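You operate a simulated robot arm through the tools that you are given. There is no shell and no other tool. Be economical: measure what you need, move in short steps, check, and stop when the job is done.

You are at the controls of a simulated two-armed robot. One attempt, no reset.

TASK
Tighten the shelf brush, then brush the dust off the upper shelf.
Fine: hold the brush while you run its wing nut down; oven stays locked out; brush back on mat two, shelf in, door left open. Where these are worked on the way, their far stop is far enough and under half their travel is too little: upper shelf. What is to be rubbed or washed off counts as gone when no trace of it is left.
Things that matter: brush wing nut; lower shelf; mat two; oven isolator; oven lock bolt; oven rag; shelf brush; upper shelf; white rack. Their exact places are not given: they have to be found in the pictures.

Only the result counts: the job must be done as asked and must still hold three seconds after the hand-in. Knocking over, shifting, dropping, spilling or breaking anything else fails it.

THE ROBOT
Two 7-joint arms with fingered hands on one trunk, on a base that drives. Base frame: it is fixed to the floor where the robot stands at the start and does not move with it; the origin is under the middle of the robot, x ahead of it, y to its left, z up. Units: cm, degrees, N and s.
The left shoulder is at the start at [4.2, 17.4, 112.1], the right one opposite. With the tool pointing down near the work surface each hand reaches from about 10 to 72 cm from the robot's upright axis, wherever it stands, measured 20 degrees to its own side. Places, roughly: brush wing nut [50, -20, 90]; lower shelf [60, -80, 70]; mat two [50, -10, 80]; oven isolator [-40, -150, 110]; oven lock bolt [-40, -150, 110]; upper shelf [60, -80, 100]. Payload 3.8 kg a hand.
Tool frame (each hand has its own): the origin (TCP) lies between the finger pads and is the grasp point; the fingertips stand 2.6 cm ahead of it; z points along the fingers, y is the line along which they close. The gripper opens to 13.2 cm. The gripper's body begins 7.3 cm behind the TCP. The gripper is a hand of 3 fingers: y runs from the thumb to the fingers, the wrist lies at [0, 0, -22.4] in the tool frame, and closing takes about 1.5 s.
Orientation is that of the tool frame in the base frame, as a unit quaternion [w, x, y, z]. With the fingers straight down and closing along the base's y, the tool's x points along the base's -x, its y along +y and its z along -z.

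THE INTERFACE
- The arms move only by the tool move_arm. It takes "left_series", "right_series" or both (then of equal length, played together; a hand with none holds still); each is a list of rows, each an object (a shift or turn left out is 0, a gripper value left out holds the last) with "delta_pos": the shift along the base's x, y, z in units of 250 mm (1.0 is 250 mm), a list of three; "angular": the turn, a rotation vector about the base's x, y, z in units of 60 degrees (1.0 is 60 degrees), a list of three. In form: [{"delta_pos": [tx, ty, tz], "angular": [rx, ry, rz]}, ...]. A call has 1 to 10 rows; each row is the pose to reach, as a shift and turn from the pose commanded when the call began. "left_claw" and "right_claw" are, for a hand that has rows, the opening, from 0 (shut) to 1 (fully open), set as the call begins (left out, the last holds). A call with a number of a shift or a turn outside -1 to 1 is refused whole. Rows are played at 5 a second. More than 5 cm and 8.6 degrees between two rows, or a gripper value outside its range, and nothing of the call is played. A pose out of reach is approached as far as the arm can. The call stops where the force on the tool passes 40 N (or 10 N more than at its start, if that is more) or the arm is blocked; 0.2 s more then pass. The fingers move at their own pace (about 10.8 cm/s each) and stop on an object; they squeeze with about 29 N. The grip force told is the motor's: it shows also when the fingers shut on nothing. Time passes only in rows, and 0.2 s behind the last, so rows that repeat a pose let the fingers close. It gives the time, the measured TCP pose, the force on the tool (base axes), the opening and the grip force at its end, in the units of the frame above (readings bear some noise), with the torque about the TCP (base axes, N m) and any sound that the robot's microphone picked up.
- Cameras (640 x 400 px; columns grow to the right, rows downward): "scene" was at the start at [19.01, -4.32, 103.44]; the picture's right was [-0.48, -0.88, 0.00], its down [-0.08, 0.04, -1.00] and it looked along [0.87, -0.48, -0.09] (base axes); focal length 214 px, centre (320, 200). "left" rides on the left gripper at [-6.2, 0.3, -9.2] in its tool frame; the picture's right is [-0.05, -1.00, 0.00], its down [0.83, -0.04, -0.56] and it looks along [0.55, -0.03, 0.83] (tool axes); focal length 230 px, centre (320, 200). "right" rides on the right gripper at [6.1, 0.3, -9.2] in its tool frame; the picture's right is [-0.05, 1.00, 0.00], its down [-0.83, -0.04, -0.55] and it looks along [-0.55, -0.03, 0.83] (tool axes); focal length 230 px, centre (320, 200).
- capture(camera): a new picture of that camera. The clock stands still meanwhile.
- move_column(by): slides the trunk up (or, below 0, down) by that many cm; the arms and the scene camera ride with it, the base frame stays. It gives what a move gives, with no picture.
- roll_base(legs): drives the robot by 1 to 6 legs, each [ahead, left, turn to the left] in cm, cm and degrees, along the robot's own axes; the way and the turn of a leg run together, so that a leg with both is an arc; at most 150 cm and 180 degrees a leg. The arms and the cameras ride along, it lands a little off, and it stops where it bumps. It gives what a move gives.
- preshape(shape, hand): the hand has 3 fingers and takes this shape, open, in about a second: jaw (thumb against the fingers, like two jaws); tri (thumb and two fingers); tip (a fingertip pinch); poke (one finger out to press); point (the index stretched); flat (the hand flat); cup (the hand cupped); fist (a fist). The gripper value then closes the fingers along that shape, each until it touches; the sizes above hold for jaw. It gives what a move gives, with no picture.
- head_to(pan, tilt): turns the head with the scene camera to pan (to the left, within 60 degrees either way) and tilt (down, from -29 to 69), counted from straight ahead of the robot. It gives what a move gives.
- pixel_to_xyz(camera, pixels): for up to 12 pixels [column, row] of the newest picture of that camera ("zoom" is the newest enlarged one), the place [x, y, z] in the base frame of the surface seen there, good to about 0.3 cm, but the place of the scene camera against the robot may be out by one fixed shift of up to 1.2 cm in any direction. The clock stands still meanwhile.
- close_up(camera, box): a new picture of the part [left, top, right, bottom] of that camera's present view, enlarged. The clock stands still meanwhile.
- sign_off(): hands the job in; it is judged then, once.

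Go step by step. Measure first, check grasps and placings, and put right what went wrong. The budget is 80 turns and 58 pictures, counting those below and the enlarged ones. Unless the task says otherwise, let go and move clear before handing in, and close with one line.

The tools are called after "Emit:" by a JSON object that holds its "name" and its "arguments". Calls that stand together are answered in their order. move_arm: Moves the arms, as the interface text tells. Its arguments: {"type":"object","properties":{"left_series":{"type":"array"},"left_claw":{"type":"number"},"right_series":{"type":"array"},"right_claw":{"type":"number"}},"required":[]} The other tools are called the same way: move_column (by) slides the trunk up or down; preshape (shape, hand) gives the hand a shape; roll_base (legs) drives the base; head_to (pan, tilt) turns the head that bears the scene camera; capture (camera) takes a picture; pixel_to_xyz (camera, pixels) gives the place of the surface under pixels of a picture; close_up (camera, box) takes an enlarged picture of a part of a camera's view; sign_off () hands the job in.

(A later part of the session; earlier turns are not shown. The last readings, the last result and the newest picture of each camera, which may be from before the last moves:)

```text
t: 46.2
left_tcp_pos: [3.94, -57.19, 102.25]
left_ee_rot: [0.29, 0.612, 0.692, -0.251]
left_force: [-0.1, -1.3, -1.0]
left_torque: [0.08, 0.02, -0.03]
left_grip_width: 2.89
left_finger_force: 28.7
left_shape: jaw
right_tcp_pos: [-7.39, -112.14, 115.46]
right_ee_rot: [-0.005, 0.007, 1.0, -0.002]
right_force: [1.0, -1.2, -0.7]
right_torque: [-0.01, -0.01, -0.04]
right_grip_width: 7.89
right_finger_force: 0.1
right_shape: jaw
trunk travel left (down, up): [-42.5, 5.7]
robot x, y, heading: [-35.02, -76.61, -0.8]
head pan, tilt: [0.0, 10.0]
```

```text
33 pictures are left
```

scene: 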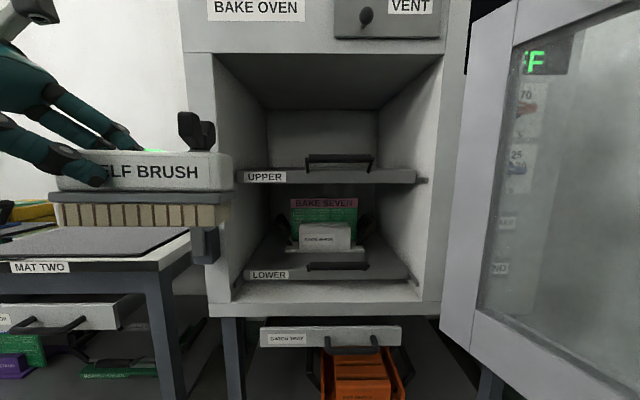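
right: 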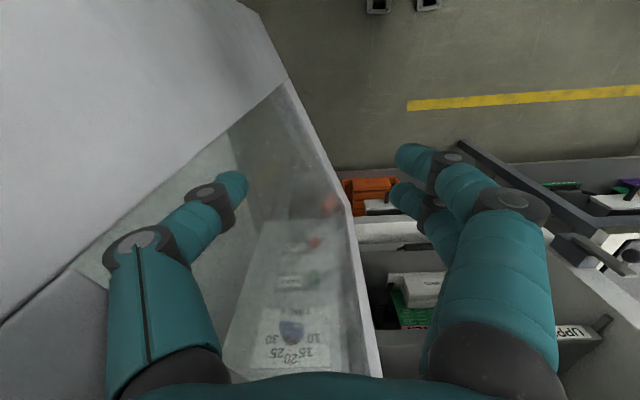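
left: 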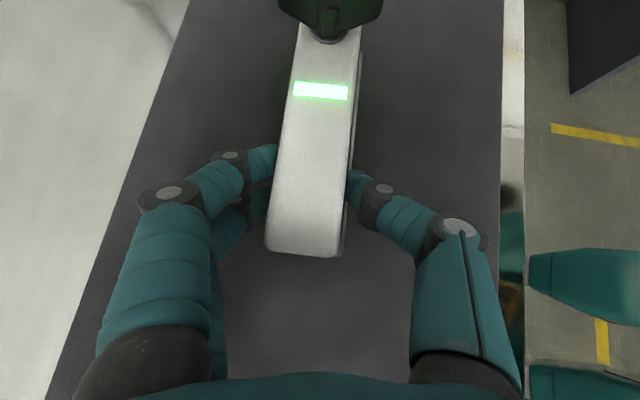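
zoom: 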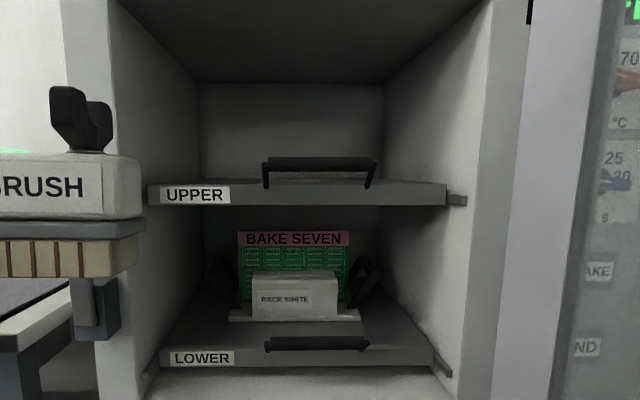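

Handle bar: x≈37.5, z≈103.7, y -75 to -91; shelf top z≈99. I raise the brush out of the shelf's way and turn the right hand so it will take the bar from 45° above.

Emit:
{"name": "move_arm", "arguments": {"left_series": [{"delta_pos": [0, 0, 0.12]}, {"delta_pos": [0, 0, 0.24]}, {"delta_pos": [0, 0.02, 0.36]}, {"delta_pos": [0, 0.04, 0.48]}, {"delta_pos": [0, 0.06, 0.6]}, {"delta_pos": [0, 0.08, 0.6]}, {"delta_pos": [0, 0.1, 0.6]}, {"delta_pos": [0, 0.1, 0.6]}, {"delta_pos": [0, 0.1, 0.6]}], "right_series": [{"delta_pos": [0.07, 0.13, 0], "angular": [0, 0, -0.125]}, {"delta_pos": [0.14, 0.26, 0], "angular": [0, 0, -0.25]}, {"delta_pos": [0.21, 0.39, 0], "angular": [0, 0, -0.375]}, {"delta_pos": [0.28, 0.52, 0], "angular": [0, 0, -0.5]}, {"delta_pos": [0.35, 0.65, 0], "angular": [0, 0, -0.625]}, {"delta_pos": [0.42, 0.78, 0], "angular": [0, 0, -0.75]}, {"delta_pos": [0.49, 0.91, 0], "angular": [0, 0, -0.875]}, {"delta_pos": [0.56, 1.0, 0], "angular": [0, 0, -1.0]}, {"delta_pos": [0.6, 1.0, 0], "angular": [0, 0, -1.0]}]}}

Emit:
{"name": "move_arm", "arguments": {"right_series": [{"delta_pos": [0, 0.05, 0], "angular": [0, 0, -0.125]}, {"delta_pos": [0, 0.1, 0], "angular": [0, 0, -0.25]}, {"delta_pos": [0, 0.15, 0], "angular": [0, 0, -0.375]}, {"delta_pos": [0, 0.19, 0], "angular": [0, 0, -0.488]}, {"delta_pos": [0, 0.19, 0], "angular": [0, 0, -0.488]}]}}

Emit:
{"name": "move_arm", "arguments": {"right_series": [{"angular": [0, -0.125, 0]}, {"angular": [0, -0.25, 0]}, {"angular": [0, -0.375, 0]}, {"angular": [0, -0.5, 0]}, {"angular": [0, -0.625, 0]}, {"angular": [0, -0.75, 0]}, {"angular": [0, -0.75, 0]}]}}

Emit:
{"name": "capture", "arguments": {"camera": "right"}}

Emit:
{"name": "capture", "arguments": {"camera": "scene"}}

```text
t: 48.2
left_tcp_pos: [3.99, -54.34, 117.3]
left_ee_rot: [0.291, 0.611, 0.692, -0.251]
left_force: [0.0, -0.1, -1.5]
left_torque: [0.03, 0.02, 0.03]
left_grip_width: 2.87
left_finger_force: 28.9
left_shape: jaw
right_tcp_pos: [8.49, -87.59, 115.66]
right_ee_rot: [-0.006, 0.507, 0.862, 0.002]
right_force: [-0.4, 0.2, -0.4]
right_torque: [0.01, 0.02, 0.03]
right_grip_width: 7.87
right_finger_force: 0.1
right_shape: jaw
right hand out of reach, approached as far as the arm can: row 4, 5, 6, 7, 8, 9
trunk travel left (down, up): [-42.5, 5.7]
robot x, y, heading: [-35.03, -76.82, -0.9]
head pan, tilt: [0.0, 10.0]
```

```text
t: 49.4
left_tcp_pos: [4.0, -54.36, 117.29]
left_ee_rot: [0.29, 0.611, 0.692, -0.25]
left_force: [-0.4, 0.2, -2.2]
left_torque: [0.09, 0.04, -0.01]
left_grip_width: 2.89
left_finger_force: 29.2
left_shape: jaw
right_tcp_pos: [10.14, -83.4, 116.04]
right_ee_rot: [-0.006, 0.708, 0.706, 0.002]
right_force: [-1.0, 0.0, -0.5]
right_torque: [0.06, 0.01, -0.01]
right_grip_width: 7.91
right_finger_force: 0.0
right_shape: jaw
right hand out of reach, approached as far as the arm can: row 1, 2, 3, 4, 5
trunk travel left (down, up): [-42.5, 5.7]
robot x, y, heading: [-34.92, -76.42, -1.1]
head pan, tilt: [0.0, 10.0]
```

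```text
t: 51.0
left_tcp_pos: [4.0, -54.43, 117.29]
left_ee_rot: [0.29, 0.612, 0.692, -0.251]
left_force: [-0.2, -1.5, -1.3]
left_torque: [0.08, -0.01, 0.04]
left_grip_width: 2.87
left_finger_force: 28.7
left_shape: jaw
right_tcp_pos: [21.91, -92.45, 118.8]
right_ee_rot: [0.267, 0.653, 0.654, 0.274]
right_force: [0.4, 0.6, 0.7]
right_torque: [0.01, 0.01, 0.04]
right_grip_width: 7.87
right_finger_force: 0.0
right_shape: jaw
right hand out of reach, approached as far as the arm can: row 1, 2, 3, 4, 5, 6, 7
trunk travel left (down, up): [-42.5, 5.7]
robot x, y, heading: [-35.16, -76.43, -1.0]
head pan, tilt: [0.0, 10.0]
```

```text
32 pictures are left
```

right: 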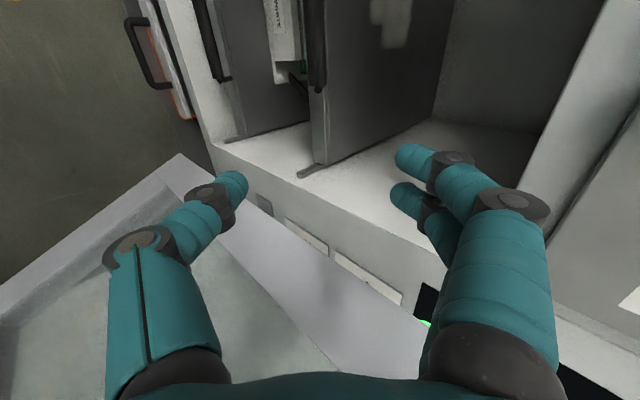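

```text
31 pictures are left
```

scene: 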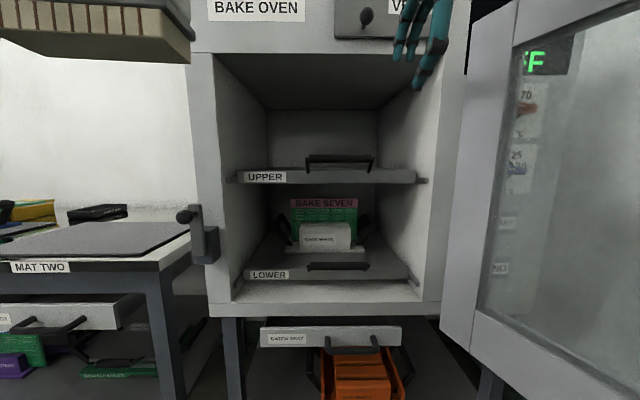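

The hand is tilted right but drifted since the commanded pose was too near the shoulder. I step ahead 10 cm and see where it lands.

Emit:
{"name": "move_arm", "arguments": {"right_series": [{"delta_pos": [0.15, 0, -0.05]}, {"delta_pos": [0.3, 0, -0.1]}, {"delta_pos": [0.4, 0, -0.15]}, {"delta_pos": [0.4, 0, -0.15]}]}}

```text
t: 52.0
left_tcp_pos: [3.89, -54.39, 117.32]
left_ee_rot: [0.291, 0.611, 0.692, -0.251]
left_force: [-0.3, -0.4, -2.1]
left_torque: [0.07, 0.01, -0.01]
left_grip_width: 2.85
left_finger_force: 29.4
left_shape: jaw
right_tcp_pos: [32.22, -92.86, 114.83]
right_ee_rot: [0.266, 0.653, 0.654, 0.274]
right_force: [0.7, -0.6, -0.4]
right_torque: [0.01, 0.01, -0.01]
right_grip_width: 7.91
right_finger_force: 0.1
right_shape: jaw
trunk travel left (down, up): [-42.5, 5.7]
robot x, y, heading: [-35.07, -76.52, -0.6]
head pan, tilt: [0.0, 10.0]
```

It now follows the measured pose. I move in line with the handle at the pre-grasp and look.

Emit:
{"name": "move_arm", "arguments": {"right_series": [{"delta_pos": [-0.034, 0.14, -0.05]}, {"delta_pos": [-0.068, 0.28, -0.1]}, {"delta_pos": [-0.068, 0.416, -0.16]}, {"delta_pos": [-0.068, 0.416, -0.16]}]}}

Emit:
{"name": "capture", "arguments": {"camera": "right"}}

```text
t: 53.0
left_tcp_pos: [3.84, -54.33, 117.31]
left_ee_rot: [0.29, 0.612, 0.692, -0.251]
left_force: [-0.4, 0.2, -1.4]
left_torque: [0.07, -0.01, 0.02]
left_grip_width: 2.89
left_finger_force: 29.0
left_shape: jaw
right_tcp_pos: [30.46, -82.77, 110.75]
right_ee_rot: [0.267, 0.652, 0.655, 0.274]
right_force: [-0.8, 0.0, -0.7]
right_torque: [0.02, 0.01, 0.0]
right_grip_width: 7.87
right_finger_force: 0.2
right_shape: jaw
trunk travel left (down, up): [-42.5, 5.7]
robot x, y, heading: [-35.47, -76.63, -0.7]
head pan, tilt: [0.0, 10.0]
```

```text
30 pictures are left
```

right: 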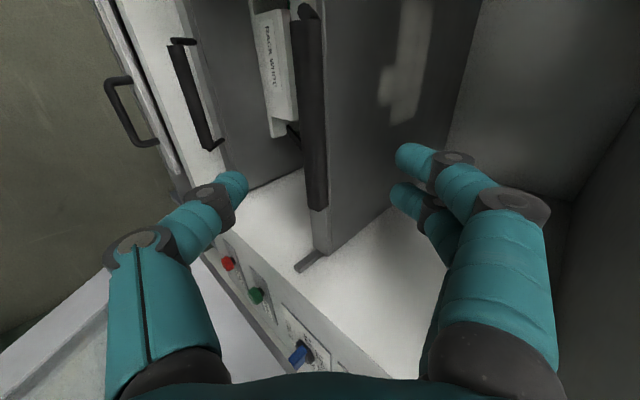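

The bar runs at pixels (303-318, 10-205), well between the fingers; a pale dust patch shows at (405,60). I measure both.

Emit:
{"name": "pixel_to_xyz", "arguments": {"camera": "right", "pixels": [[305, 40], [310, 100], [317, 195], [303, 15], [415, 5], [405, 50], [385, 95], [400, 118], [430, 20], [335, 245], [440, 100]]}}

```text
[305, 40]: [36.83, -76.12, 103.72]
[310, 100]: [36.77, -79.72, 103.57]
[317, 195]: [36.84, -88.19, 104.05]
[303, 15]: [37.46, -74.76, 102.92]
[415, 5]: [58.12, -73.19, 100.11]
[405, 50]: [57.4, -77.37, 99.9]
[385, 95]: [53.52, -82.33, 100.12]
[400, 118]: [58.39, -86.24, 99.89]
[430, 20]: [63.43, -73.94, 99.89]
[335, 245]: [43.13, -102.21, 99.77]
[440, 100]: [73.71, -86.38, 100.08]
```

Bar centre about (37.2,-82,103.4), shelf top z 100, dust around x 53-64, y -73 to -86. I advance onto the bar and close.

Emit:
{"name": "move_arm", "arguments": {"right_series": [{"delta_pos": [0.09, 0, -0.097]}, {"delta_pos": [0.178, 0, -0.194]}, {"delta_pos": [0.266, 0.01, -0.29]}, {"delta_pos": [0.266, 0.01, -0.29]}]}}

Emit:
{"name": "move_arm", "arguments": {"right_series": [{}, {}, {}, {}, {}, {}, {}, {}], "right_claw": 0}}

```text
t: 54.0
left_tcp_pos: [3.93, -54.35, 117.33]
left_ee_rot: [0.29, 0.612, 0.691, -0.251]
left_force: [0.6, -0.3, -2.1]
left_torque: [0.1, 0.01, 0.02]
left_grip_width: 2.88
left_finger_force: 28.7
left_shape: jaw
right_tcp_pos: [37.13, -82.46, 103.69]
right_ee_rot: [0.266, 0.653, 0.654, 0.275]
right_force: [0.1, -0.4, 0.4]
right_torque: [0.04, -0.03, 0.02]
right_grip_width: 7.89
right_finger_force: 0.0
right_shape: jaw
trunk travel left (down, up): [-42.5, 5.7]
robot x, y, heading: [-35.16, -76.48, -0.7]
head pan, tilt: [0.0, 10.0]
```

```text
t: 55.8
left_tcp_pos: [4.01, -54.46, 117.26]
left_ee_rot: [0.289, 0.611, 0.692, -0.252]
left_force: [0.0, 0.3, -1.8]
left_torque: [0.08, 0.01, -0.02]
left_grip_width: 2.87
left_finger_force: 28.8
left_shape: jaw
right_tcp_pos: [37.13, -82.49, 103.47]
right_ee_rot: [0.264, 0.653, 0.656, 0.271]
right_force: [0.9, 0.3, -10.9]
right_torque: [0.01, -0.3, 0.0]
right_grip_width: 1.12
right_finger_force: 29.7
right_shape: jaw
trunk travel left (down, up): [-42.5, 5.7]
robot x, y, heading: [-35.68, -76.7, -0.8]
head pan, tilt: [0.0, 10.0]
```

The bar is gripped (1.1 cm). I pull the shelf toward the robot.

Emit:
{"name": "move_arm", "arguments": {"right_series": [{"delta_pos": [-0.04, 0, -0.008]}, {"delta_pos": [-0.12, 0, -0.01]}, {"delta_pos": [-0.2, 0, -0.01]}, {"delta_pos": [-0.28, 0, -0.01]}, {"delta_pos": [-0.36, 0, -0.01]}, {"delta_pos": [-0.44, 0, -0.01]}, {"delta_pos": [-0.52, 0, -0.01]}, {"delta_pos": [-0.6, 0, -0.01]}]}}

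Emit:
{"name": "capture", "arguments": {"camera": "scene"}}

```text
t: 57.0
left_tcp_pos: [3.95, -54.22, 117.2]
left_ee_rot: [0.29, 0.61, 0.693, -0.25]
left_force: [-0.5, -0.6, -2.0]
left_torque: [0.14, -0.03, 0.01]
left_grip_width: 2.88
left_finger_force: 29.2
left_shape: jaw
right_tcp_pos: [31.56, -82.57, 103.52]
right_ee_rot: [0.25, 0.649, 0.664, 0.274]
right_force: [-1.0, 13.4, -10.6]
right_torque: [0.17, -0.32, -0.07]
right_grip_width: 1.12
right_finger_force: 28.6
right_shape: jaw
right hand out of reach, approached as far as the arm can: row 3, 4, 5
trunk travel left (down, up): [-42.5, 5.7]
robot x, y, heading: [-35.0, -76.48, -0.6]
head pan, tilt: [0.0, 10.0]
stopped in row 5 (right hand): the force on the tool passed its limit at 42 N (the readings are from after the stop); the commanded pose is now the measured one
```

```text
29 pictures are left
```

scene: 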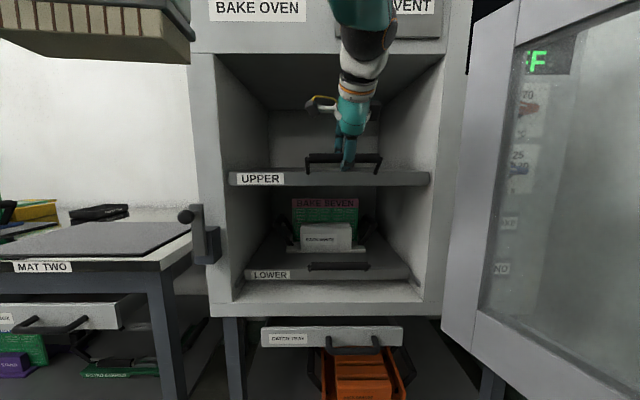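

The shelf slid 5.5 cm but the arm folds too far; the base can do the pulling instead. I back up 12 cm with the grip kept.

Emit:
{"name": "roll_base", "arguments": {"legs": [[-12, 0, 0]]}}

Emit:
{"name": "capture", "arguments": {"camera": "scene"}}

```text
t: 58.2
left_tcp_pos: [-7.68, -53.98, 117.21]
left_ee_rot: [0.291, 0.61, 0.692, -0.252]
left_force: [0.1, -0.5, -1.4]
left_torque: [0.09, 0.01, -0.01]
left_grip_width: 2.86
left_finger_force: 28.8
left_shape: jaw
right_tcp_pos: [19.92, -82.63, 103.58]
right_ee_rot: [0.252, 0.65, 0.663, 0.273]
right_force: [0.4, 16.5, -16.0]
right_torque: [0.21, -0.25, -0.09]
right_grip_width: 1.09
right_finger_force: 28.6
right_shape: jaw
trunk travel left (down, up): [-42.5, 5.7]
robot x, y, heading: [-46.96, -76.58, -0.8]
head pan, tilt: [0.0, 10.0]
```

```text
28 pictures are left
```

scene: 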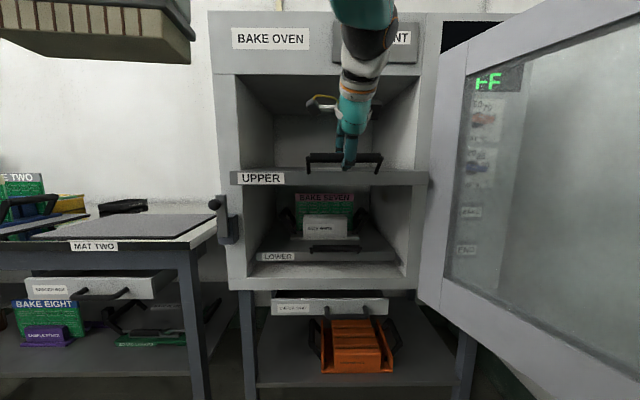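

The shelf followed (hand x 31.6→19.9). I keep backing in small legs until the stop shows in the force.

Emit:
{"name": "roll_base", "arguments": {"legs": [[-7, 0, 0]]}}

Emit:
{"name": "capture", "arguments": {"camera": "right"}}

```text
t: 59.4
left_tcp_pos: [-11.06, -53.75, 117.12]
left_ee_rot: [0.29, 0.609, 0.694, -0.252]
left_force: [-0.1, -0.5, -1.4]
left_torque: [0.06, 0.0, 0.0]
left_grip_width: 2.9
left_finger_force: 28.9
left_shape: jaw
right_tcp_pos: [16.38, -82.36, 103.29]
right_ee_rot: [0.25, 0.652, 0.662, 0.272]
right_force: [1.1, -1.3, -6.8]
right_torque: [-0.01, -0.32, -0.04]
right_grip_width: 1.09
right_finger_force: 29.1
right_shape: jaw
trunk travel left (down, up): [-42.5, 5.7]
robot x, y, heading: [-50.59, -76.08, -0.7]
head pan, tilt: [0.0, 10.0]
stopped in leg 1: the robot was blocked; the commanded pose is now the measured one
```

```text
27 pictures are left
```

right: 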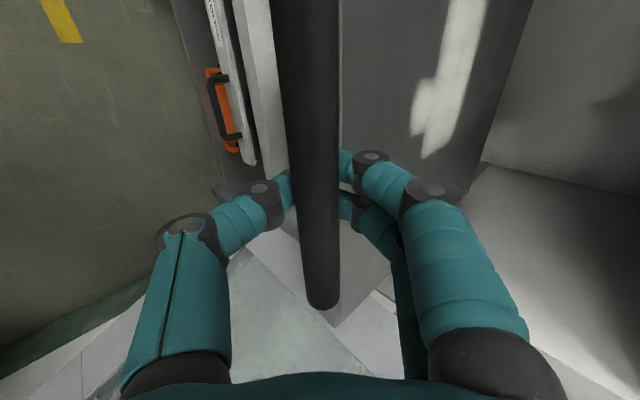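

The base was blocked at hand x 16.4: the shelf is at its far stop, about 21 cm out. I release the bar, rise a little, and back off.

Emit:
{"name": "move_arm", "arguments": {"right_series": [{}, {}, {}, {}, {"delta_pos": [0, 0, 0.04]}, {"delta_pos": [0, 0, 0.08]}, {"delta_pos": [0, 0, 0.12]}, {"delta_pos": [0, 0, 0.12]}], "right_claw": 1.0}}

Emit:
{"name": "roll_base", "arguments": {"legs": [[-10, 0, 0]]}}

Emit:
{"name": "capture", "arguments": {"camera": "right"}}

Emit:
{"name": "capture", "arguments": {"camera": "scene"}}

```text
t: 61.2
left_tcp_pos: [-11.25, -53.87, 117.18]
left_ee_rot: [0.29, 0.61, 0.693, -0.251]
left_force: [0.3, 0.5, -0.5]
left_torque: [0.09, 0.01, -0.01]
left_grip_width: 2.86
left_finger_force: 29.5
left_shape: jaw
right_tcp_pos: [16.19, -82.48, 106.29]
right_ee_rot: [0.251, 0.652, 0.662, 0.273]
right_force: [0.6, -0.4, 0.3]
right_torque: [0.04, 0.0, -0.01]
right_grip_width: 13.18
right_finger_force: 0.0
right_shape: jaw
trunk travel left (down, up): [-42.5, 5.7]
robot x, y, heading: [-50.37, -75.93, -0.8]
head pan, tilt: [0.0, 10.0]
```

```text
t: 61.9
left_tcp_pos: [-11.57, -53.53, 117.3]
left_ee_rot: [0.29, 0.609, 0.694, -0.251]
left_force: [-0.2, -1.2, -1.6]
left_torque: [0.09, 0.03, 0.04]
left_grip_width: 2.89
left_finger_force: 29.3
left_shape: jaw
right_tcp_pos: [16.01, -82.21, 106.59]
right_ee_rot: [0.251, 0.65, 0.663, 0.273]
right_force: [-0.1, -0.8, -0.5]
right_torque: [-0.01, -0.03, -0.02]
right_grip_width: 13.19
right_finger_force: 0.1
right_shape: jaw
trunk travel left (down, up): [-42.5, 5.7]
robot x, y, heading: [-50.82, -75.95, -0.2]
head pan, tilt: [0.0, 10.0]
stopped in leg 1: the robot was blocked; the commanded pose is now the measured one
```

```text
26 pictures are left
```

right: 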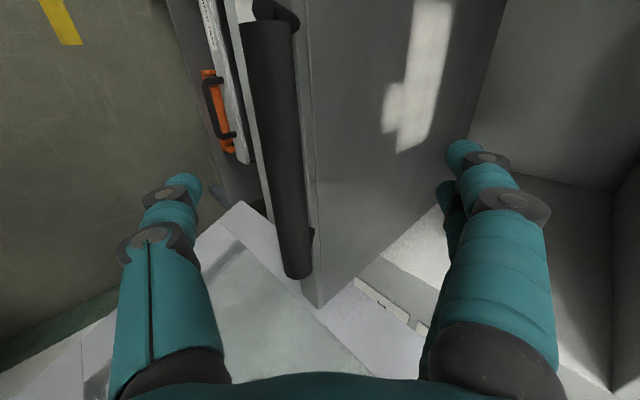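

```text
25 pictures are left
```

scene: 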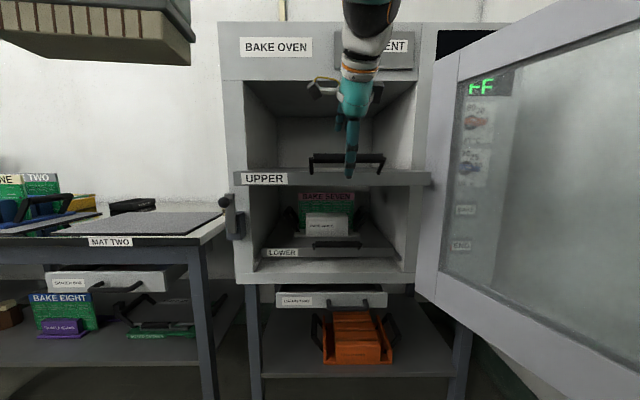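

The base is still blocked with the hand empty, so something stands behind the robot and the shelf may not be at its stop. I raise the right hand, set it straight down over the bar, and will pull on with the arm.

Emit:
{"name": "move_arm", "arguments": {"right_series": [{"delta_pos": [0, 0, 0.15]}, {"delta_pos": [0, 0, 0.3]}, {"delta_pos": [0, 0, 0.44]}, {"delta_pos": [0, 0, 0.44]}]}}

Emit:
{"name": "move_arm", "arguments": {"right_series": [{"angular": [0, 0.125, 0]}, {"angular": [0, 0.25, 0]}, {"angular": [0, 0.375, 0]}, {"angular": [0, 0.5, 0]}, {"angular": [0, 0.6, 0]}, {"angular": [0, 0.7, 0]}, {"angular": [0, 0.7, 0]}], "right_claw": 0.6}}

Emit:
{"name": "capture", "arguments": {"camera": "right"}}

```text
t: 62.9
left_tcp_pos: [-11.44, -53.54, 117.18]
left_ee_rot: [0.29, 0.609, 0.694, -0.251]
left_force: [0.0, -0.4, -1.8]
left_torque: [0.07, 0.04, -0.01]
left_grip_width: 2.88
left_finger_force: 28.5
left_shape: jaw
right_tcp_pos: [16.1, -81.86, 117.32]
right_ee_rot: [0.251, 0.651, 0.663, 0.272]
right_force: [-0.2, 0.7, -0.2]
right_torque: [-0.04, 0.02, -0.02]
right_grip_width: 13.23
right_finger_force: 0.2
right_shape: jaw
trunk travel left (down, up): [-42.5, 5.7]
robot x, y, heading: [-50.76, -75.76, -0.5]
head pan, tilt: [0.0, 10.0]
```

```text
t: 64.5
left_tcp_pos: [-11.58, -53.35, 117.2]
left_ee_rot: [0.29, 0.609, 0.695, -0.251]
left_force: [-0.6, 0.6, -1.4]
left_torque: [0.06, 0.0, -0.01]
left_grip_width: 2.88
left_finger_force: 29.2
left_shape: jaw
right_tcp_pos: [10.61, -82.9, 115.37]
right_ee_rot: [0.016, 0.704, 0.709, 0.039]
right_force: [0.3, 1.0, 0.9]
right_torque: [0.03, -0.02, 0.01]
right_grip_width: 7.96
right_finger_force: 0.1
right_shape: jaw
right hand out of reach, approached as far as the arm can: row 4, 5, 6, 7
trunk travel left (down, up): [-42.5, 5.7]
robot x, y, heading: [-50.85, -75.9, -0.7]
head pan, tilt: [0.0, 10.0]
```

```text
24 pictures are left
```

right: 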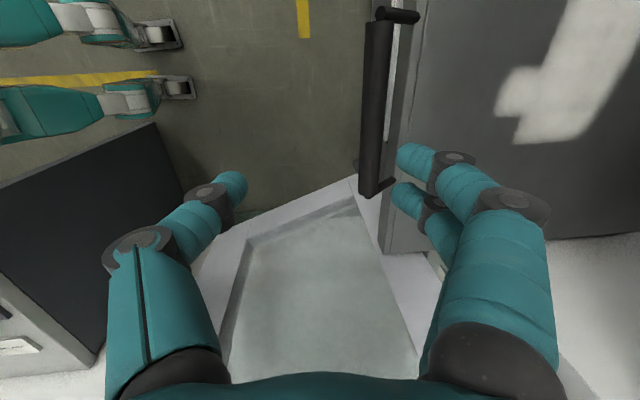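

Straight down, the arm tops out at x≈10.6 here, so I'll drive forward a few cm. First I measure bar and dust from this picture.

Emit:
{"name": "pixel_to_xyz", "arguments": {"camera": "right", "pixels": [[380, 30], [376, 100], [370, 180], [590, 10], [635, 20], [500, 90], [520, 140], [570, 130], [410, 200], [620, 225], [80, 220], [500, 20]]}}

Emit:
{"name": "roll_base", "arguments": {"legs": [[10, 0, 0]]}}

```text
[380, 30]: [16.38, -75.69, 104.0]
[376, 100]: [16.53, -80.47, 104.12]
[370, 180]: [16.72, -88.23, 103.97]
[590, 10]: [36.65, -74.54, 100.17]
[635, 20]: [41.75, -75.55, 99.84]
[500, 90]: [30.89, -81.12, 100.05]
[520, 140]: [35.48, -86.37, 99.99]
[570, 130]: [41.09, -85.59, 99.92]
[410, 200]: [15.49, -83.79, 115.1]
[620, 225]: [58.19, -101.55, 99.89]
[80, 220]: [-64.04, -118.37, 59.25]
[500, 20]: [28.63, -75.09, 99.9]
```

```text
t: 65.7
left_tcp_pos: [-1.55, -53.56, 117.23]
left_ee_rot: [0.29, 0.609, 0.694, -0.251]
left_force: [0.7, -0.1, -1.7]
left_torque: [0.04, 0.04, -0.05]
left_grip_width: 2.87
left_finger_force: 28.8
left_shape: jaw
right_tcp_pos: [20.65, -83.16, 115.43]
right_ee_rot: [0.015, 0.704, 0.709, 0.041]
right_force: [0.1, 0.1, -0.2]
right_torque: [0.01, 0.02, -0.02]
right_grip_width: 7.92
right_finger_force: 0.1
right_shape: jaw
trunk travel left (down, up): [-42.5, 5.7]
robot x, y, heading: [-40.61, -76.0, -0.5]
head pan, tilt: [0.0, 10.0]
```

Bar now at x≈16.5, z≈103.4. I lower the straight hand onto it and close.

Emit:
{"name": "move_arm", "arguments": {"right_series": [{"delta_pos": [-0.08, 0.01, 0]}, {"delta_pos": [-0.166, 0.02, 0]}, {"delta_pos": [-0.166, 0.02, -0.15]}, {"delta_pos": [-0.166, 0.02, -0.3]}, {"delta_pos": [-0.166, 0.02, -0.4]}, {"delta_pos": [-0.166, 0.02, -0.468]}, {"delta_pos": [-0.166, 0.02, -0.468]}]}}

Emit:
{"name": "move_arm", "arguments": {"right_series": [{}, {}, {}, {}, {}, {}, {}, {}], "right_claw": 0}}

Emit:
{"name": "move_arm", "arguments": {"right_series": [{"delta_pos": [-0.06, 0, 0]}, {"delta_pos": [-0.12, 0, 0]}, {"delta_pos": [-0.18, 0, 0]}, {"delta_pos": [-0.24, 0, 0]}, {"delta_pos": [-0.3, 0, 0]}, {"delta_pos": [-0.36, 0, 0]}]}}

```text
t: 67.3
left_tcp_pos: [-1.63, -53.54, 117.25]
left_ee_rot: [0.29, 0.609, 0.694, -0.251]
left_force: [-0.3, -1.2, -1.9]
left_torque: [0.11, -0.02, 0.0]
left_grip_width: 2.86
left_finger_force: 29.0
left_shape: jaw
right_tcp_pos: [16.35, -82.42, 103.68]
right_ee_rot: [0.017, 0.704, 0.709, 0.041]
right_force: [0.3, 0.4, 0.1]
right_torque: [-0.03, -0.01, 0.02]
right_grip_width: 7.95
right_finger_force: 0.1
right_shape: jaw
trunk travel left (down, up): [-42.5, 5.7]
robot x, y, heading: [-40.85, -76.13, -0.5]
head pan, tilt: [0.0, 10.0]
```

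```text
t: 69.1
left_tcp_pos: [-1.59, -53.44, 117.23]
left_ee_rot: [0.29, 0.609, 0.694, -0.251]
left_force: [-0.6, -0.1, -1.3]
left_torque: [0.09, -0.04, 0.01]
left_grip_width: 2.86
left_finger_force: 28.6
left_shape: jaw
right_tcp_pos: [16.49, -82.62, 103.85]
right_ee_rot: [0.016, 0.704, 0.709, 0.041]
right_force: [-0.3, 0.0, -3.5]
right_torque: [0.0, 0.03, -0.01]
right_grip_width: 1.65
right_finger_force: 28.9
right_shape: jaw
trunk travel left (down, up): [-42.5, 5.7]
robot x, y, heading: [-40.6, -76.0, -0.3]
head pan, tilt: [0.0, 10.0]
```

```text
t: 70.5
left_tcp_pos: [-1.48, -53.19, 116.99]
left_ee_rot: [0.29, 0.608, 0.695, -0.252]
left_force: [0.7, 0.0, -1.7]
left_torque: [0.09, 0.01, -0.01]
left_grip_width: 2.87
left_finger_force: 28.8
left_shape: jaw
right_tcp_pos: [8.78, -82.76, 103.83]
right_ee_rot: [0.009, 0.702, 0.711, 0.038]
right_force: [1.0, 28.5, -27.6]
right_torque: [0.47, 0.01, 0.0]
right_grip_width: 1.49
right_finger_force: 29.8
right_shape: jaw
right hand out of reach, approached as far as the arm can: row 5, 6
trunk travel left (down, up): [-42.5, 5.7]
robot x, y, heading: [-40.55, -76.13, -0.5]
head pan, tilt: [0.0, 10.0]
```

The shelf came out further (hand x 8.8), so it wasn't at the stop. I back the base 8 cm with the grip.

Emit:
{"name": "roll_base", "arguments": {"legs": [[-8, 0, 0]]}}

Emit:
{"name": "capture", "arguments": {"camera": "right"}}

```text
t: 71.5
left_tcp_pos: [-9.39, -53.09, 117.12]
left_ee_rot: [0.291, 0.608, 0.694, -0.251]
left_force: [0.2, -0.1, -1.8]
left_torque: [0.07, 0.0, 0.01]
left_grip_width: 2.86
left_finger_force: 29.3
left_shape: jaw
right_tcp_pos: [1.15, -82.84, 104.11]
right_ee_rot: [0.012, 0.702, 0.71, 0.041]
right_force: [-0.1, 24.4, -25.2]
right_torque: [0.41, 0.03, -0.05]
right_grip_width: 1.3
right_finger_force: 28.9
right_shape: jaw
trunk travel left (down, up): [-42.5, 5.7]
robot x, y, heading: [-48.55, -76.08, -0.5]
head pan, tilt: [0.0, 10.0]
```

```text
23 pictures are left
```

right: 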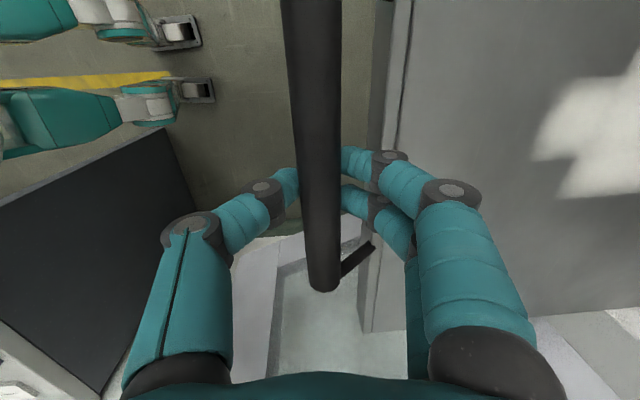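

The shelf is now about 36 cm out, surely well over half, and the dust patch (590,130) is clear of the oven. I let go, rise, and measure the dust.

Emit:
{"name": "move_arm", "arguments": {"right_series": [{}, {}, {}, {"delta_pos": [0, 0, 0.12]}, {"delta_pos": [0, 0, 0.26]}, {"delta_pos": [0, 0, 0.4]}, {"delta_pos": [0, 0, 0.5]}, {"delta_pos": [0, 0, 0.5]}], "right_claw": 0.6}}

Emit:
{"name": "capture", "arguments": {"camera": "right"}}

Emit:
{"name": "capture", "arguments": {"camera": "left"}}

```text
t: 73.3
left_tcp_pos: [-9.39, -53.63, 117.17]
left_ee_rot: [0.291, 0.609, 0.694, -0.251]
left_force: [0.8, 0.0, -2.2]
left_torque: [0.1, 0.0, -0.01]
left_grip_width: 2.87
left_finger_force: 29.3
left_shape: jaw
right_tcp_pos: [1.26, -83.1, 116.69]
right_ee_rot: [0.012, 0.703, 0.71, 0.042]
right_force: [0.9, -0.1, -0.5]
right_torque: [0.02, -0.02, 0.01]
right_grip_width: 7.87
right_finger_force: 0.1
right_shape: jaw
trunk travel left (down, up): [-42.5, 5.7]
robot x, y, heading: [-48.52, -75.96, -0.4]
head pan, tilt: [0.0, 10.0]
```

```text
22 pictures are left
```

right: 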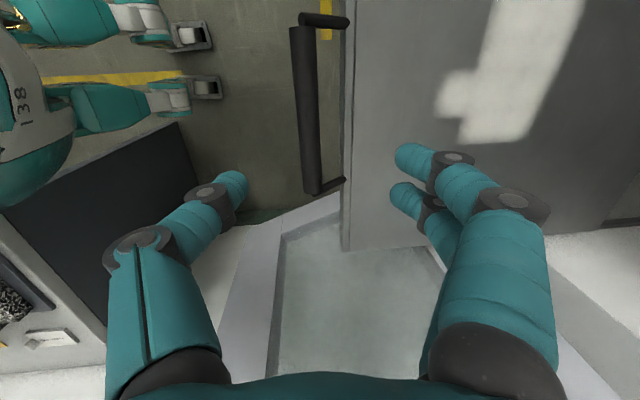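

```text
21 pictures are left
```

left: 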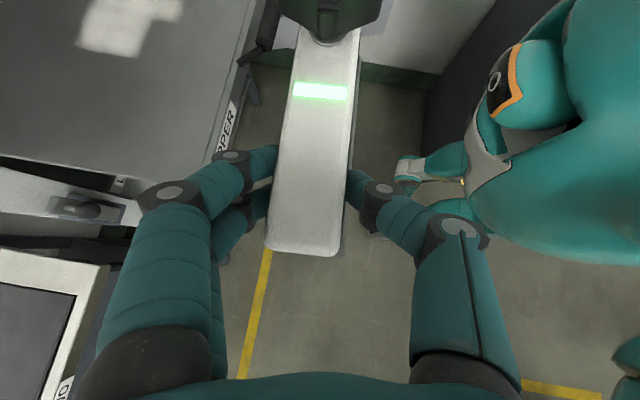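

The shelf is fully visible; dust shows at right pixels (440-580,0-140) and left pixels (80-183,0-55). I measure its outline.

Emit:
{"name": "pixel_to_xyz", "arguments": {"camera": "right", "pixels": [[490, 5], [580, 5], [440, 100], [462, 140], [525, 140], [560, 60], [345, 240], [605, 222], [345, 10], [470, 72], [305, 100]]}}

Emit:
{"name": "pixel_to_xyz", "arguments": {"camera": "left", "pixels": [[80, 45], [95, 3], [128, 55], [148, 20], [182, 15], [215, 158], [5, 150], [260, 10], [20, 20]]}}

```text
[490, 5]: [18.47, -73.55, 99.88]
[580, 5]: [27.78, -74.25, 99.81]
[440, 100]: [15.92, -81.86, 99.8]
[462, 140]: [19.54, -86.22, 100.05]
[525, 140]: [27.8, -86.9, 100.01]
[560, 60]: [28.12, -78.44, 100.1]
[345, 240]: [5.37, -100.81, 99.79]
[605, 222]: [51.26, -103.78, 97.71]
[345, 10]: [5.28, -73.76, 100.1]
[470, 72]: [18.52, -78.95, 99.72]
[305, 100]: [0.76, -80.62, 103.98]
```

```text
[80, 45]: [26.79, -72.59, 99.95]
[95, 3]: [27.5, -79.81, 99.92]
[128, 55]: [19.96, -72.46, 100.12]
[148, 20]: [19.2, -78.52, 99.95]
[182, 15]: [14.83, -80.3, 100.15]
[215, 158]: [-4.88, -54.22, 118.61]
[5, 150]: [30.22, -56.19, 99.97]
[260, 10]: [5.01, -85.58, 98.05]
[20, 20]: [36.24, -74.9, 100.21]
```

Dust spans x 15-28.5, y -72 to -87.5, at z 100. I clear the right hand away to the side, then drive forward so the left arm can reach with the brush.

Emit:
{"name": "move_arm", "arguments": {"right_series": [{"delta_pos": [0, 0, 0.08], "angular": [0, 0, 0.12]}, {"delta_pos": [-0.06, -0.13, 0.08], "angular": [0, 0, 0.24]}, {"delta_pos": [-0.13, -0.27, 0.08], "angular": [0, 0, 0.36]}, {"delta_pos": [-0.2, -0.4, 0.08], "angular": [0, 0, 0.48]}, {"delta_pos": [-0.27, -0.54, 0.08], "angular": [0, 0, 0.6]}, {"delta_pos": [-0.34, -0.68, 0.08], "angular": [0, 0, 0.72]}, {"delta_pos": [-0.41, -0.82, 0.08], "angular": [0, 0, 0.84]}, {"delta_pos": [-0.48, -0.95, 0.08], "angular": [0, 0, 0.96]}, {"delta_pos": [-0.55, -1.0, 0.08], "angular": [0, 0, 1.0]}, {"delta_pos": [-0.55, -1.0, 0.08], "angular": [0, 0, 1.0]}]}}

Emit:
{"name": "roll_base", "arguments": {"legs": [[14, 0, 0]]}}

```text
t: 75.5
left_tcp_pos: [-9.56, -53.51, 117.17]
left_ee_rot: [0.29, 0.609, 0.694, -0.251]
left_force: [-0.1, -0.4, -1.5]
left_torque: [0.1, -0.01, 0.03]
left_grip_width: 2.85
left_finger_force: 29.3
left_shape: jaw
right_tcp_pos: [-12.8, -108.05, 118.65]
right_ee_rot: [-0.01, 0.253, 0.967, 0.042]
right_force: [-0.9, -0.9, -0.2]
right_torque: [-0.02, 0.0, -0.02]
right_grip_width: 7.9
right_finger_force: 0.1
right_shape: jaw
trunk travel left (down, up): [-42.5, 5.7]
robot x, y, heading: [-48.1, -76.09, -0.2]
head pan, tilt: [0.0, 10.0]
```

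```text
t: 76.8
left_tcp_pos: [4.26, -53.63, 117.04]
left_ee_rot: [0.29, 0.609, 0.695, -0.251]
left_force: [1.2, 0.9, -2.2]
left_torque: [0.07, 0.03, 0.01]
left_grip_width: 2.9
left_finger_force: 28.5
left_shape: jaw
right_tcp_pos: [0.89, -108.15, 118.68]
right_ee_rot: [-0.011, 0.255, 0.966, 0.043]
right_force: [0.7, 0.1, 0.1]
right_torque: [0.01, -0.01, -0.01]
right_grip_width: 7.88
right_finger_force: 0.1
right_shape: jaw
trunk travel left (down, up): [-42.5, 5.7]
robot x, y, heading: [-34.79, -76.02, -0.4]
head pan, tilt: [0.0, 10.0]
```

Now I carry the brush over the shelf in front of the dust.

Emit:
{"name": "move_arm", "arguments": {"left_series": [{"delta_pos": [0.06, -0.16, 0]}, {"delta_pos": [0.12, -0.32, 0]}, {"delta_pos": [0.18, -0.48, 0]}, {"delta_pos": [0.24, -0.64, 0]}, {"delta_pos": [0.27, -0.796, 0]}, {"delta_pos": [0.27, -0.796, -0.15]}, {"delta_pos": [0.27, -0.796, -0.3]}, {"delta_pos": [0.27, -0.796, -0.4]}, {"delta_pos": [0.27, -0.796, -0.4]}]}}

Emit:
{"name": "capture", "arguments": {"camera": "left"}}

```text
t: 78.8
left_tcp_pos: [11.19, -73.45, 107.26]
left_ee_rot: [0.291, 0.609, 0.694, -0.25]
left_force: [-0.1, -0.6, -1.6]
left_torque: [0.07, 0.02, -0.01]
left_grip_width: 2.85
left_finger_force: 29.2
left_shape: jaw
right_tcp_pos: [0.9, -108.26, 118.68]
right_ee_rot: [-0.011, 0.255, 0.966, 0.043]
right_force: [-0.2, 0.4, -0.2]
right_torque: [0.01, -0.02, -0.01]
right_grip_width: 7.9
right_finger_force: 0.0
right_shape: jaw
trunk travel left (down, up): [-42.5, 5.7]
robot x, y, heading: [-34.49, -75.68, -0.5]
head pan, tilt: [0.0, 10.0]
```

```text
20 pictures are left
```

left: 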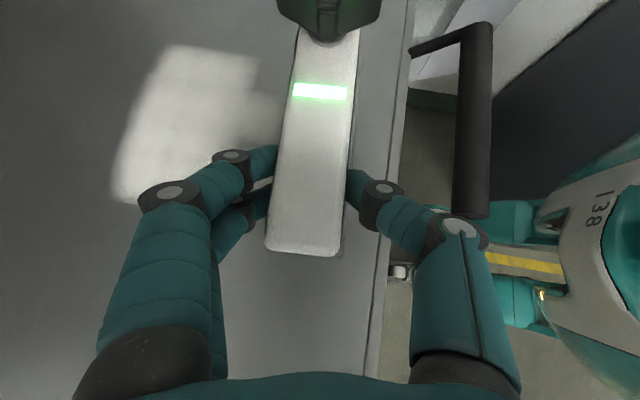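

The dust lies beside the brush (pixels 115-260, 45-205). I lower gently to contact and see the force.

Emit:
{"name": "move_arm", "arguments": {"left_series": [{"delta_pos": [0, 0, -0.03]}, {"delta_pos": [0, 0, -0.05]}, {"delta_pos": [0, 0, -0.06]}, {"delta_pos": [0, 0, -0.068]}, {"delta_pos": [0, 0, -0.068]}]}}

```text
t: 80.0
left_tcp_pos: [11.08, -73.59, 105.74]
left_ee_rot: [0.293, 0.609, 0.693, -0.251]
left_force: [-0.2, 0.3, 8.8]
left_torque: [-0.04, -0.31, -0.01]
left_grip_width: 2.88
left_finger_force: 29.0
left_shape: jaw
right_tcp_pos: [0.73, -108.17, 118.68]
right_ee_rot: [-0.01, 0.254, 0.966, 0.043]
right_force: [-0.6, 0.2, 0.4]
right_torque: [-0.01, 0.03, 0.02]
right_grip_width: 7.89
right_finger_force: 0.0
right_shape: jaw
trunk travel left (down, up): [-42.5, 5.7]
robot x, y, heading: [-34.61, -76.07, -0.6]
head pan, tilt: [0.0, 10.0]
```

Contact with about 10 N at z 105.7. I stroke across the dust and back, 20 cm.

Emit:
{"name": "move_arm", "arguments": {"left_series": [{"delta_pos": [0.09, 0, 0]}, {"delta_pos": [0.18, 0, 0]}, {"delta_pos": [0.27, 0, 0]}, {"delta_pos": [0.36, 0, 0]}, {"delta_pos": [0.45, 0, 0]}, {"delta_pos": [0.54, 0, 0]}, {"delta_pos": [0.63, 0, 0]}, {"delta_pos": [0.72, 0, 0]}, {"delta_pos": [0.8, 0, 0]}, {"delta_pos": [0.8, 0, 0]}]}}

Emit:
{"name": "capture", "arguments": {"camera": "left"}}

```text
t: 82.2
left_tcp_pos: [30.87, -73.54, 105.76]
left_ee_rot: [0.291, 0.61, 0.693, -0.25]
left_force: [1.6, -3.2, 15.4]
left_torque: [-0.09, -0.49, -0.09]
left_grip_width: 2.92
left_finger_force: 29.3
left_shape: jaw
right_tcp_pos: [0.65, -108.25, 118.52]
right_ee_rot: [-0.009, 0.254, 0.966, 0.042]
right_force: [0.1, 1.0, -0.1]
right_torque: [0.01, 0.01, -0.03]
right_grip_width: 7.86
right_finger_force: 0.1
right_shape: jaw
trunk travel left (down, up): [-42.5, 5.7]
robot x, y, heading: [-34.82, -76.2, -0.5]
head pan, tilt: [0.0, 10.0]
```

```text
19 pictures are left
```

left: 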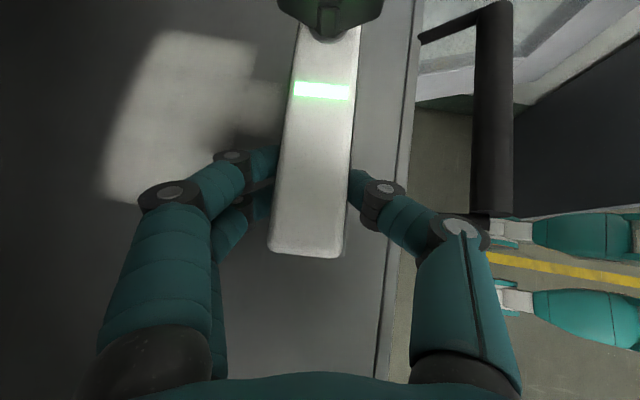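

The brush carried the shelf in with it instead of sliding (dust unchanged beside the brush). I drag it back out the same way; then I'll turn the brush 90° and stroke sideways along y, where the shelf can't slide.

Emit:
{"name": "move_arm", "arguments": {"left_series": [{"delta_pos": [-0.09, 0, -0.01]}, {"delta_pos": [-0.18, 0, -0.01]}, {"delta_pos": [-0.27, 0, -0.01]}, {"delta_pos": [-0.36, 0, -0.01]}, {"delta_pos": [-0.45, 0, -0.01]}, {"delta_pos": [-0.54, 0, -0.01]}, {"delta_pos": [-0.63, 0, -0.01]}, {"delta_pos": [-0.72, 0, -0.01]}, {"delta_pos": [-0.81, 0, -0.01]}, {"delta_pos": [-0.81, 0, 0.03]}]}}

Emit:
{"name": "move_arm", "arguments": {"left_series": [{"delta_pos": [0, 0, 0.1]}, {"delta_pos": [0, 0, 0.25]}, {"delta_pos": [0, 0.1, 0.4], "angular": [0, 0, 0.125]}, {"delta_pos": [0, 0.2, 0.4], "angular": [0, 0, 0.25]}, {"delta_pos": [0, 0.25, 0.4], "angular": [0, 0, 0.375]}, {"delta_pos": [0, 0.25, 0.4], "angular": [0, 0, 0.5]}, {"delta_pos": [0, 0.25, 0.4], "angular": [0, 0, 0.625]}, {"delta_pos": [0, 0.25, 0.4], "angular": [0, 0, 0.75]}, {"delta_pos": [0, 0.25, 0.4], "angular": [0, 0, 0.875]}, {"delta_pos": [0, 0.25, 0.4], "angular": [0, 0, 1.0]}]}}

Emit:
{"name": "capture", "arguments": {"camera": "left"}}

```text
t: 84.4
left_tcp_pos: [10.65, -73.59, 105.73]
left_ee_rot: [0.286, 0.608, 0.696, -0.252]
left_force: [-0.7, -1.5, 3.2]
left_torque: [-0.08, -0.08, -0.06]
left_grip_width: 2.91
left_finger_force: 28.7
left_shape: jaw
right_tcp_pos: [0.92, -108.4, 118.5]
right_ee_rot: [-0.012, 0.253, 0.966, 0.042]
right_force: [-0.3, 1.1, 0.1]
right_torque: [0.01, 0.0, -0.01]
right_grip_width: 7.88
right_finger_force: 0.0
right_shape: jaw
trunk travel left (down, up): [-42.5, 5.7]
robot x, y, heading: [-34.92, -75.85, -0.5]
head pan, tilt: [0.0, 10.0]
```

```text
t: 86.6
left_tcp_pos: [10.62, -67.32, 116.12]
left_ee_rot: [0.377, 0.18, 0.906, -0.072]
left_force: [0.4, -0.6, -1.5]
left_torque: [0.03, 0.07, 0.0]
left_grip_width: 2.9
left_finger_force: 29.6
left_shape: jaw
right_tcp_pos: [0.86, -108.33, 118.54]
right_ee_rot: [-0.011, 0.255, 0.966, 0.043]
right_force: [0.6, 0.2, -0.5]
right_torque: [0.02, 0.03, -0.01]
right_grip_width: 7.9
right_finger_force: 0.1
right_shape: jaw
trunk travel left (down, up): [-42.5, 5.7]
robot x, y, heading: [-34.97, -75.92, -0.3]
head pan, tilt: [0.0, 10.0]
```

```text
18 pictures are left
```

left: 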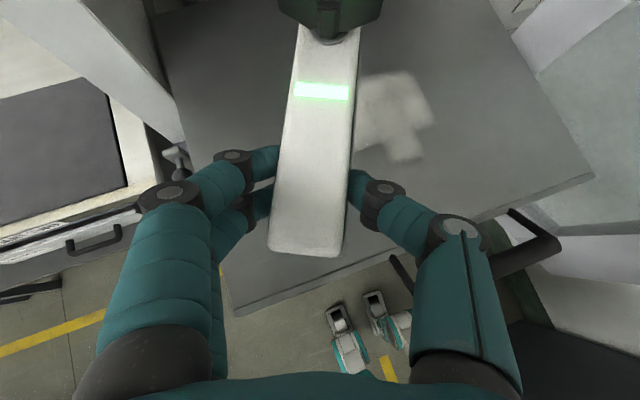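

The shelf is out again. I finish the turn so the brush points along x, and measure the dust.

Emit:
{"name": "pixel_to_xyz", "arguments": {"camera": "left", "pixels": [[364, 85], [412, 74], [432, 120], [420, 155], [400, 160], [385, 140], [358, 145], [240, 312], [590, 178]]}}

Emit:
{"name": "move_arm", "arguments": {"left_series": [{"delta_pos": [0.06, 0, 0], "angular": [0, 0, 0.125]}, {"delta_pos": [0.12, 0, 0], "angular": [0, 0, 0.25]}, {"delta_pos": [0.18, 0, 0], "angular": [0, 0, 0.37]}, {"delta_pos": [0.26, 0, -0.05], "angular": [0, 0, 0.37]}, {"delta_pos": [0.26, 0, -0.15], "angular": [0, 0, 0.37]}, {"delta_pos": [0.26, 0, -0.15], "angular": [0, 0, 0.37]}]}}

Emit:
{"name": "capture", "arguments": {"camera": "left"}}

```text
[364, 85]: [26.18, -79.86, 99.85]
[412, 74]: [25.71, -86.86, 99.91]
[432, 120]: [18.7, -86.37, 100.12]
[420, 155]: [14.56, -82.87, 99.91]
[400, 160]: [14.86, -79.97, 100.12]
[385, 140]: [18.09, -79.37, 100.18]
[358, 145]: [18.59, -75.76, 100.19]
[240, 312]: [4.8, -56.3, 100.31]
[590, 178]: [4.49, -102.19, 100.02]
```

```text
t: 88.0
left_tcp_pos: [17.32, -67.24, 112.57]
left_ee_rot: [0.383, 0.003, 0.924, 0.002]
left_force: [-0.7, 0.1, -1.7]
left_torque: [0.0, 0.08, 0.0]
left_grip_width: 2.93
left_finger_force: 28.6
left_shape: jaw
right_tcp_pos: [0.84, -108.05, 118.66]
right_ee_rot: [-0.011, 0.255, 0.966, 0.043]
right_force: [-0.3, 0.9, -0.1]
right_torque: [-0.01, -0.01, 0.02]
right_grip_width: 7.86
right_finger_force: 0.0
right_shape: jaw
trunk travel left (down, up): [-42.5, 5.7]
robot x, y, heading: [-34.55, -76.52, -0.3]
head pan, tilt: [0.0, 10.0]
```

```text
17 pictures are left
```

left: 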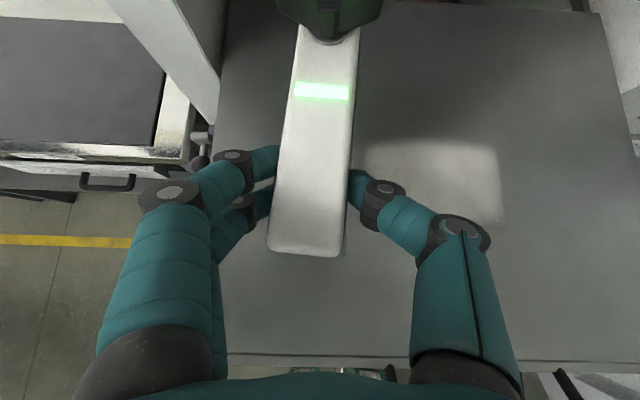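

The brush is along x, dust ahead in -y (pixels 360-500,140-225). I lower to contact and sweep in -y.

Emit:
{"name": "move_arm", "arguments": {"left_series": [{"delta_pos": [-0.032, 0, -0.1]}, {"delta_pos": [-0.032, 0, -0.2]}, {"delta_pos": [-0.032, 0, -0.25]}, {"delta_pos": [-0.032, 0, -0.278]}, {"delta_pos": [-0.032, 0, -0.278]}]}}

Emit:
{"name": "move_arm", "arguments": {"left_series": [{"delta_pos": [0, -0.1, 0]}, {"delta_pos": [0, -0.2, 0]}, {"delta_pos": [0, -0.3, 0]}, {"delta_pos": [0, -0.4, 0]}, {"delta_pos": [0, -0.5, 0]}, {"delta_pos": [0, -0.6, 0]}, {"delta_pos": [0, -0.7, 0]}, {"delta_pos": [0, -0.8, 0]}, {"delta_pos": [0, -0.9, 0]}, {"delta_pos": [0, -0.9, 0]}]}}

Emit:
{"name": "capture", "arguments": {"camera": "left"}}

```text
t: 89.2
left_tcp_pos: [16.46, -67.16, 105.82]
left_ee_rot: [0.386, 0.002, 0.923, 0.0]
left_force: [0.7, 0.6, 8.6]
left_torque: [0.22, -0.06, -0.02]
left_grip_width: 2.95
left_finger_force: 28.8
left_shape: jaw
right_tcp_pos: [0.77, -108.17, 118.69]
right_ee_rot: [-0.011, 0.255, 0.966, 0.042]
right_force: [-0.7, 1.0, 0.1]
right_torque: [-0.01, 0.0, -0.02]
right_grip_width: 7.86
right_finger_force: 0.0
right_shape: jaw
trunk travel left (down, up): [-42.5, 5.7]
robot x, y, heading: [-35.13, -76.28, -0.4]
head pan, tilt: [0.0, 10.0]
```

```text
t: 91.4
left_tcp_pos: [16.45, -89.62, 105.67]
left_ee_rot: [0.384, 0.001, 0.923, 0.002]
left_force: [-0.7, 3.5, 14.3]
left_torque: [0.64, -0.1, 0.05]
left_grip_width: 2.98
left_finger_force: 29.1
left_shape: jaw
right_tcp_pos: [0.78, -108.1, 118.73]
right_ee_rot: [-0.01, 0.255, 0.966, 0.041]
right_force: [0.3, -0.2, -0.2]
right_torque: [-0.01, 0.03, 0.01]
right_grip_width: 7.87
right_finger_force: 0.1
right_shape: jaw
trunk travel left (down, up): [-42.5, 5.7]
robot x, y, heading: [-34.63, -75.75, -0.2]
head pan, tilt: [0.0, 10.0]
```

```text
16 pictures are left
```

left: 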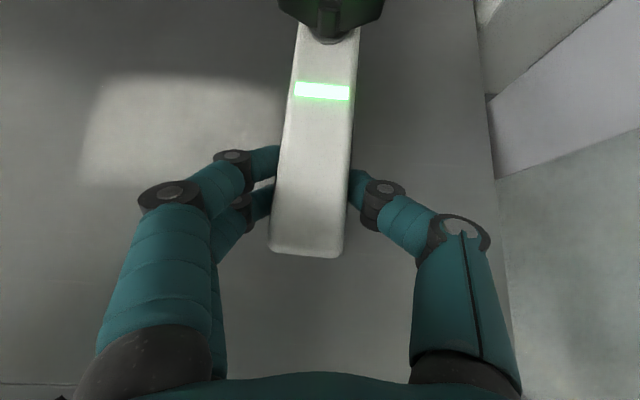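

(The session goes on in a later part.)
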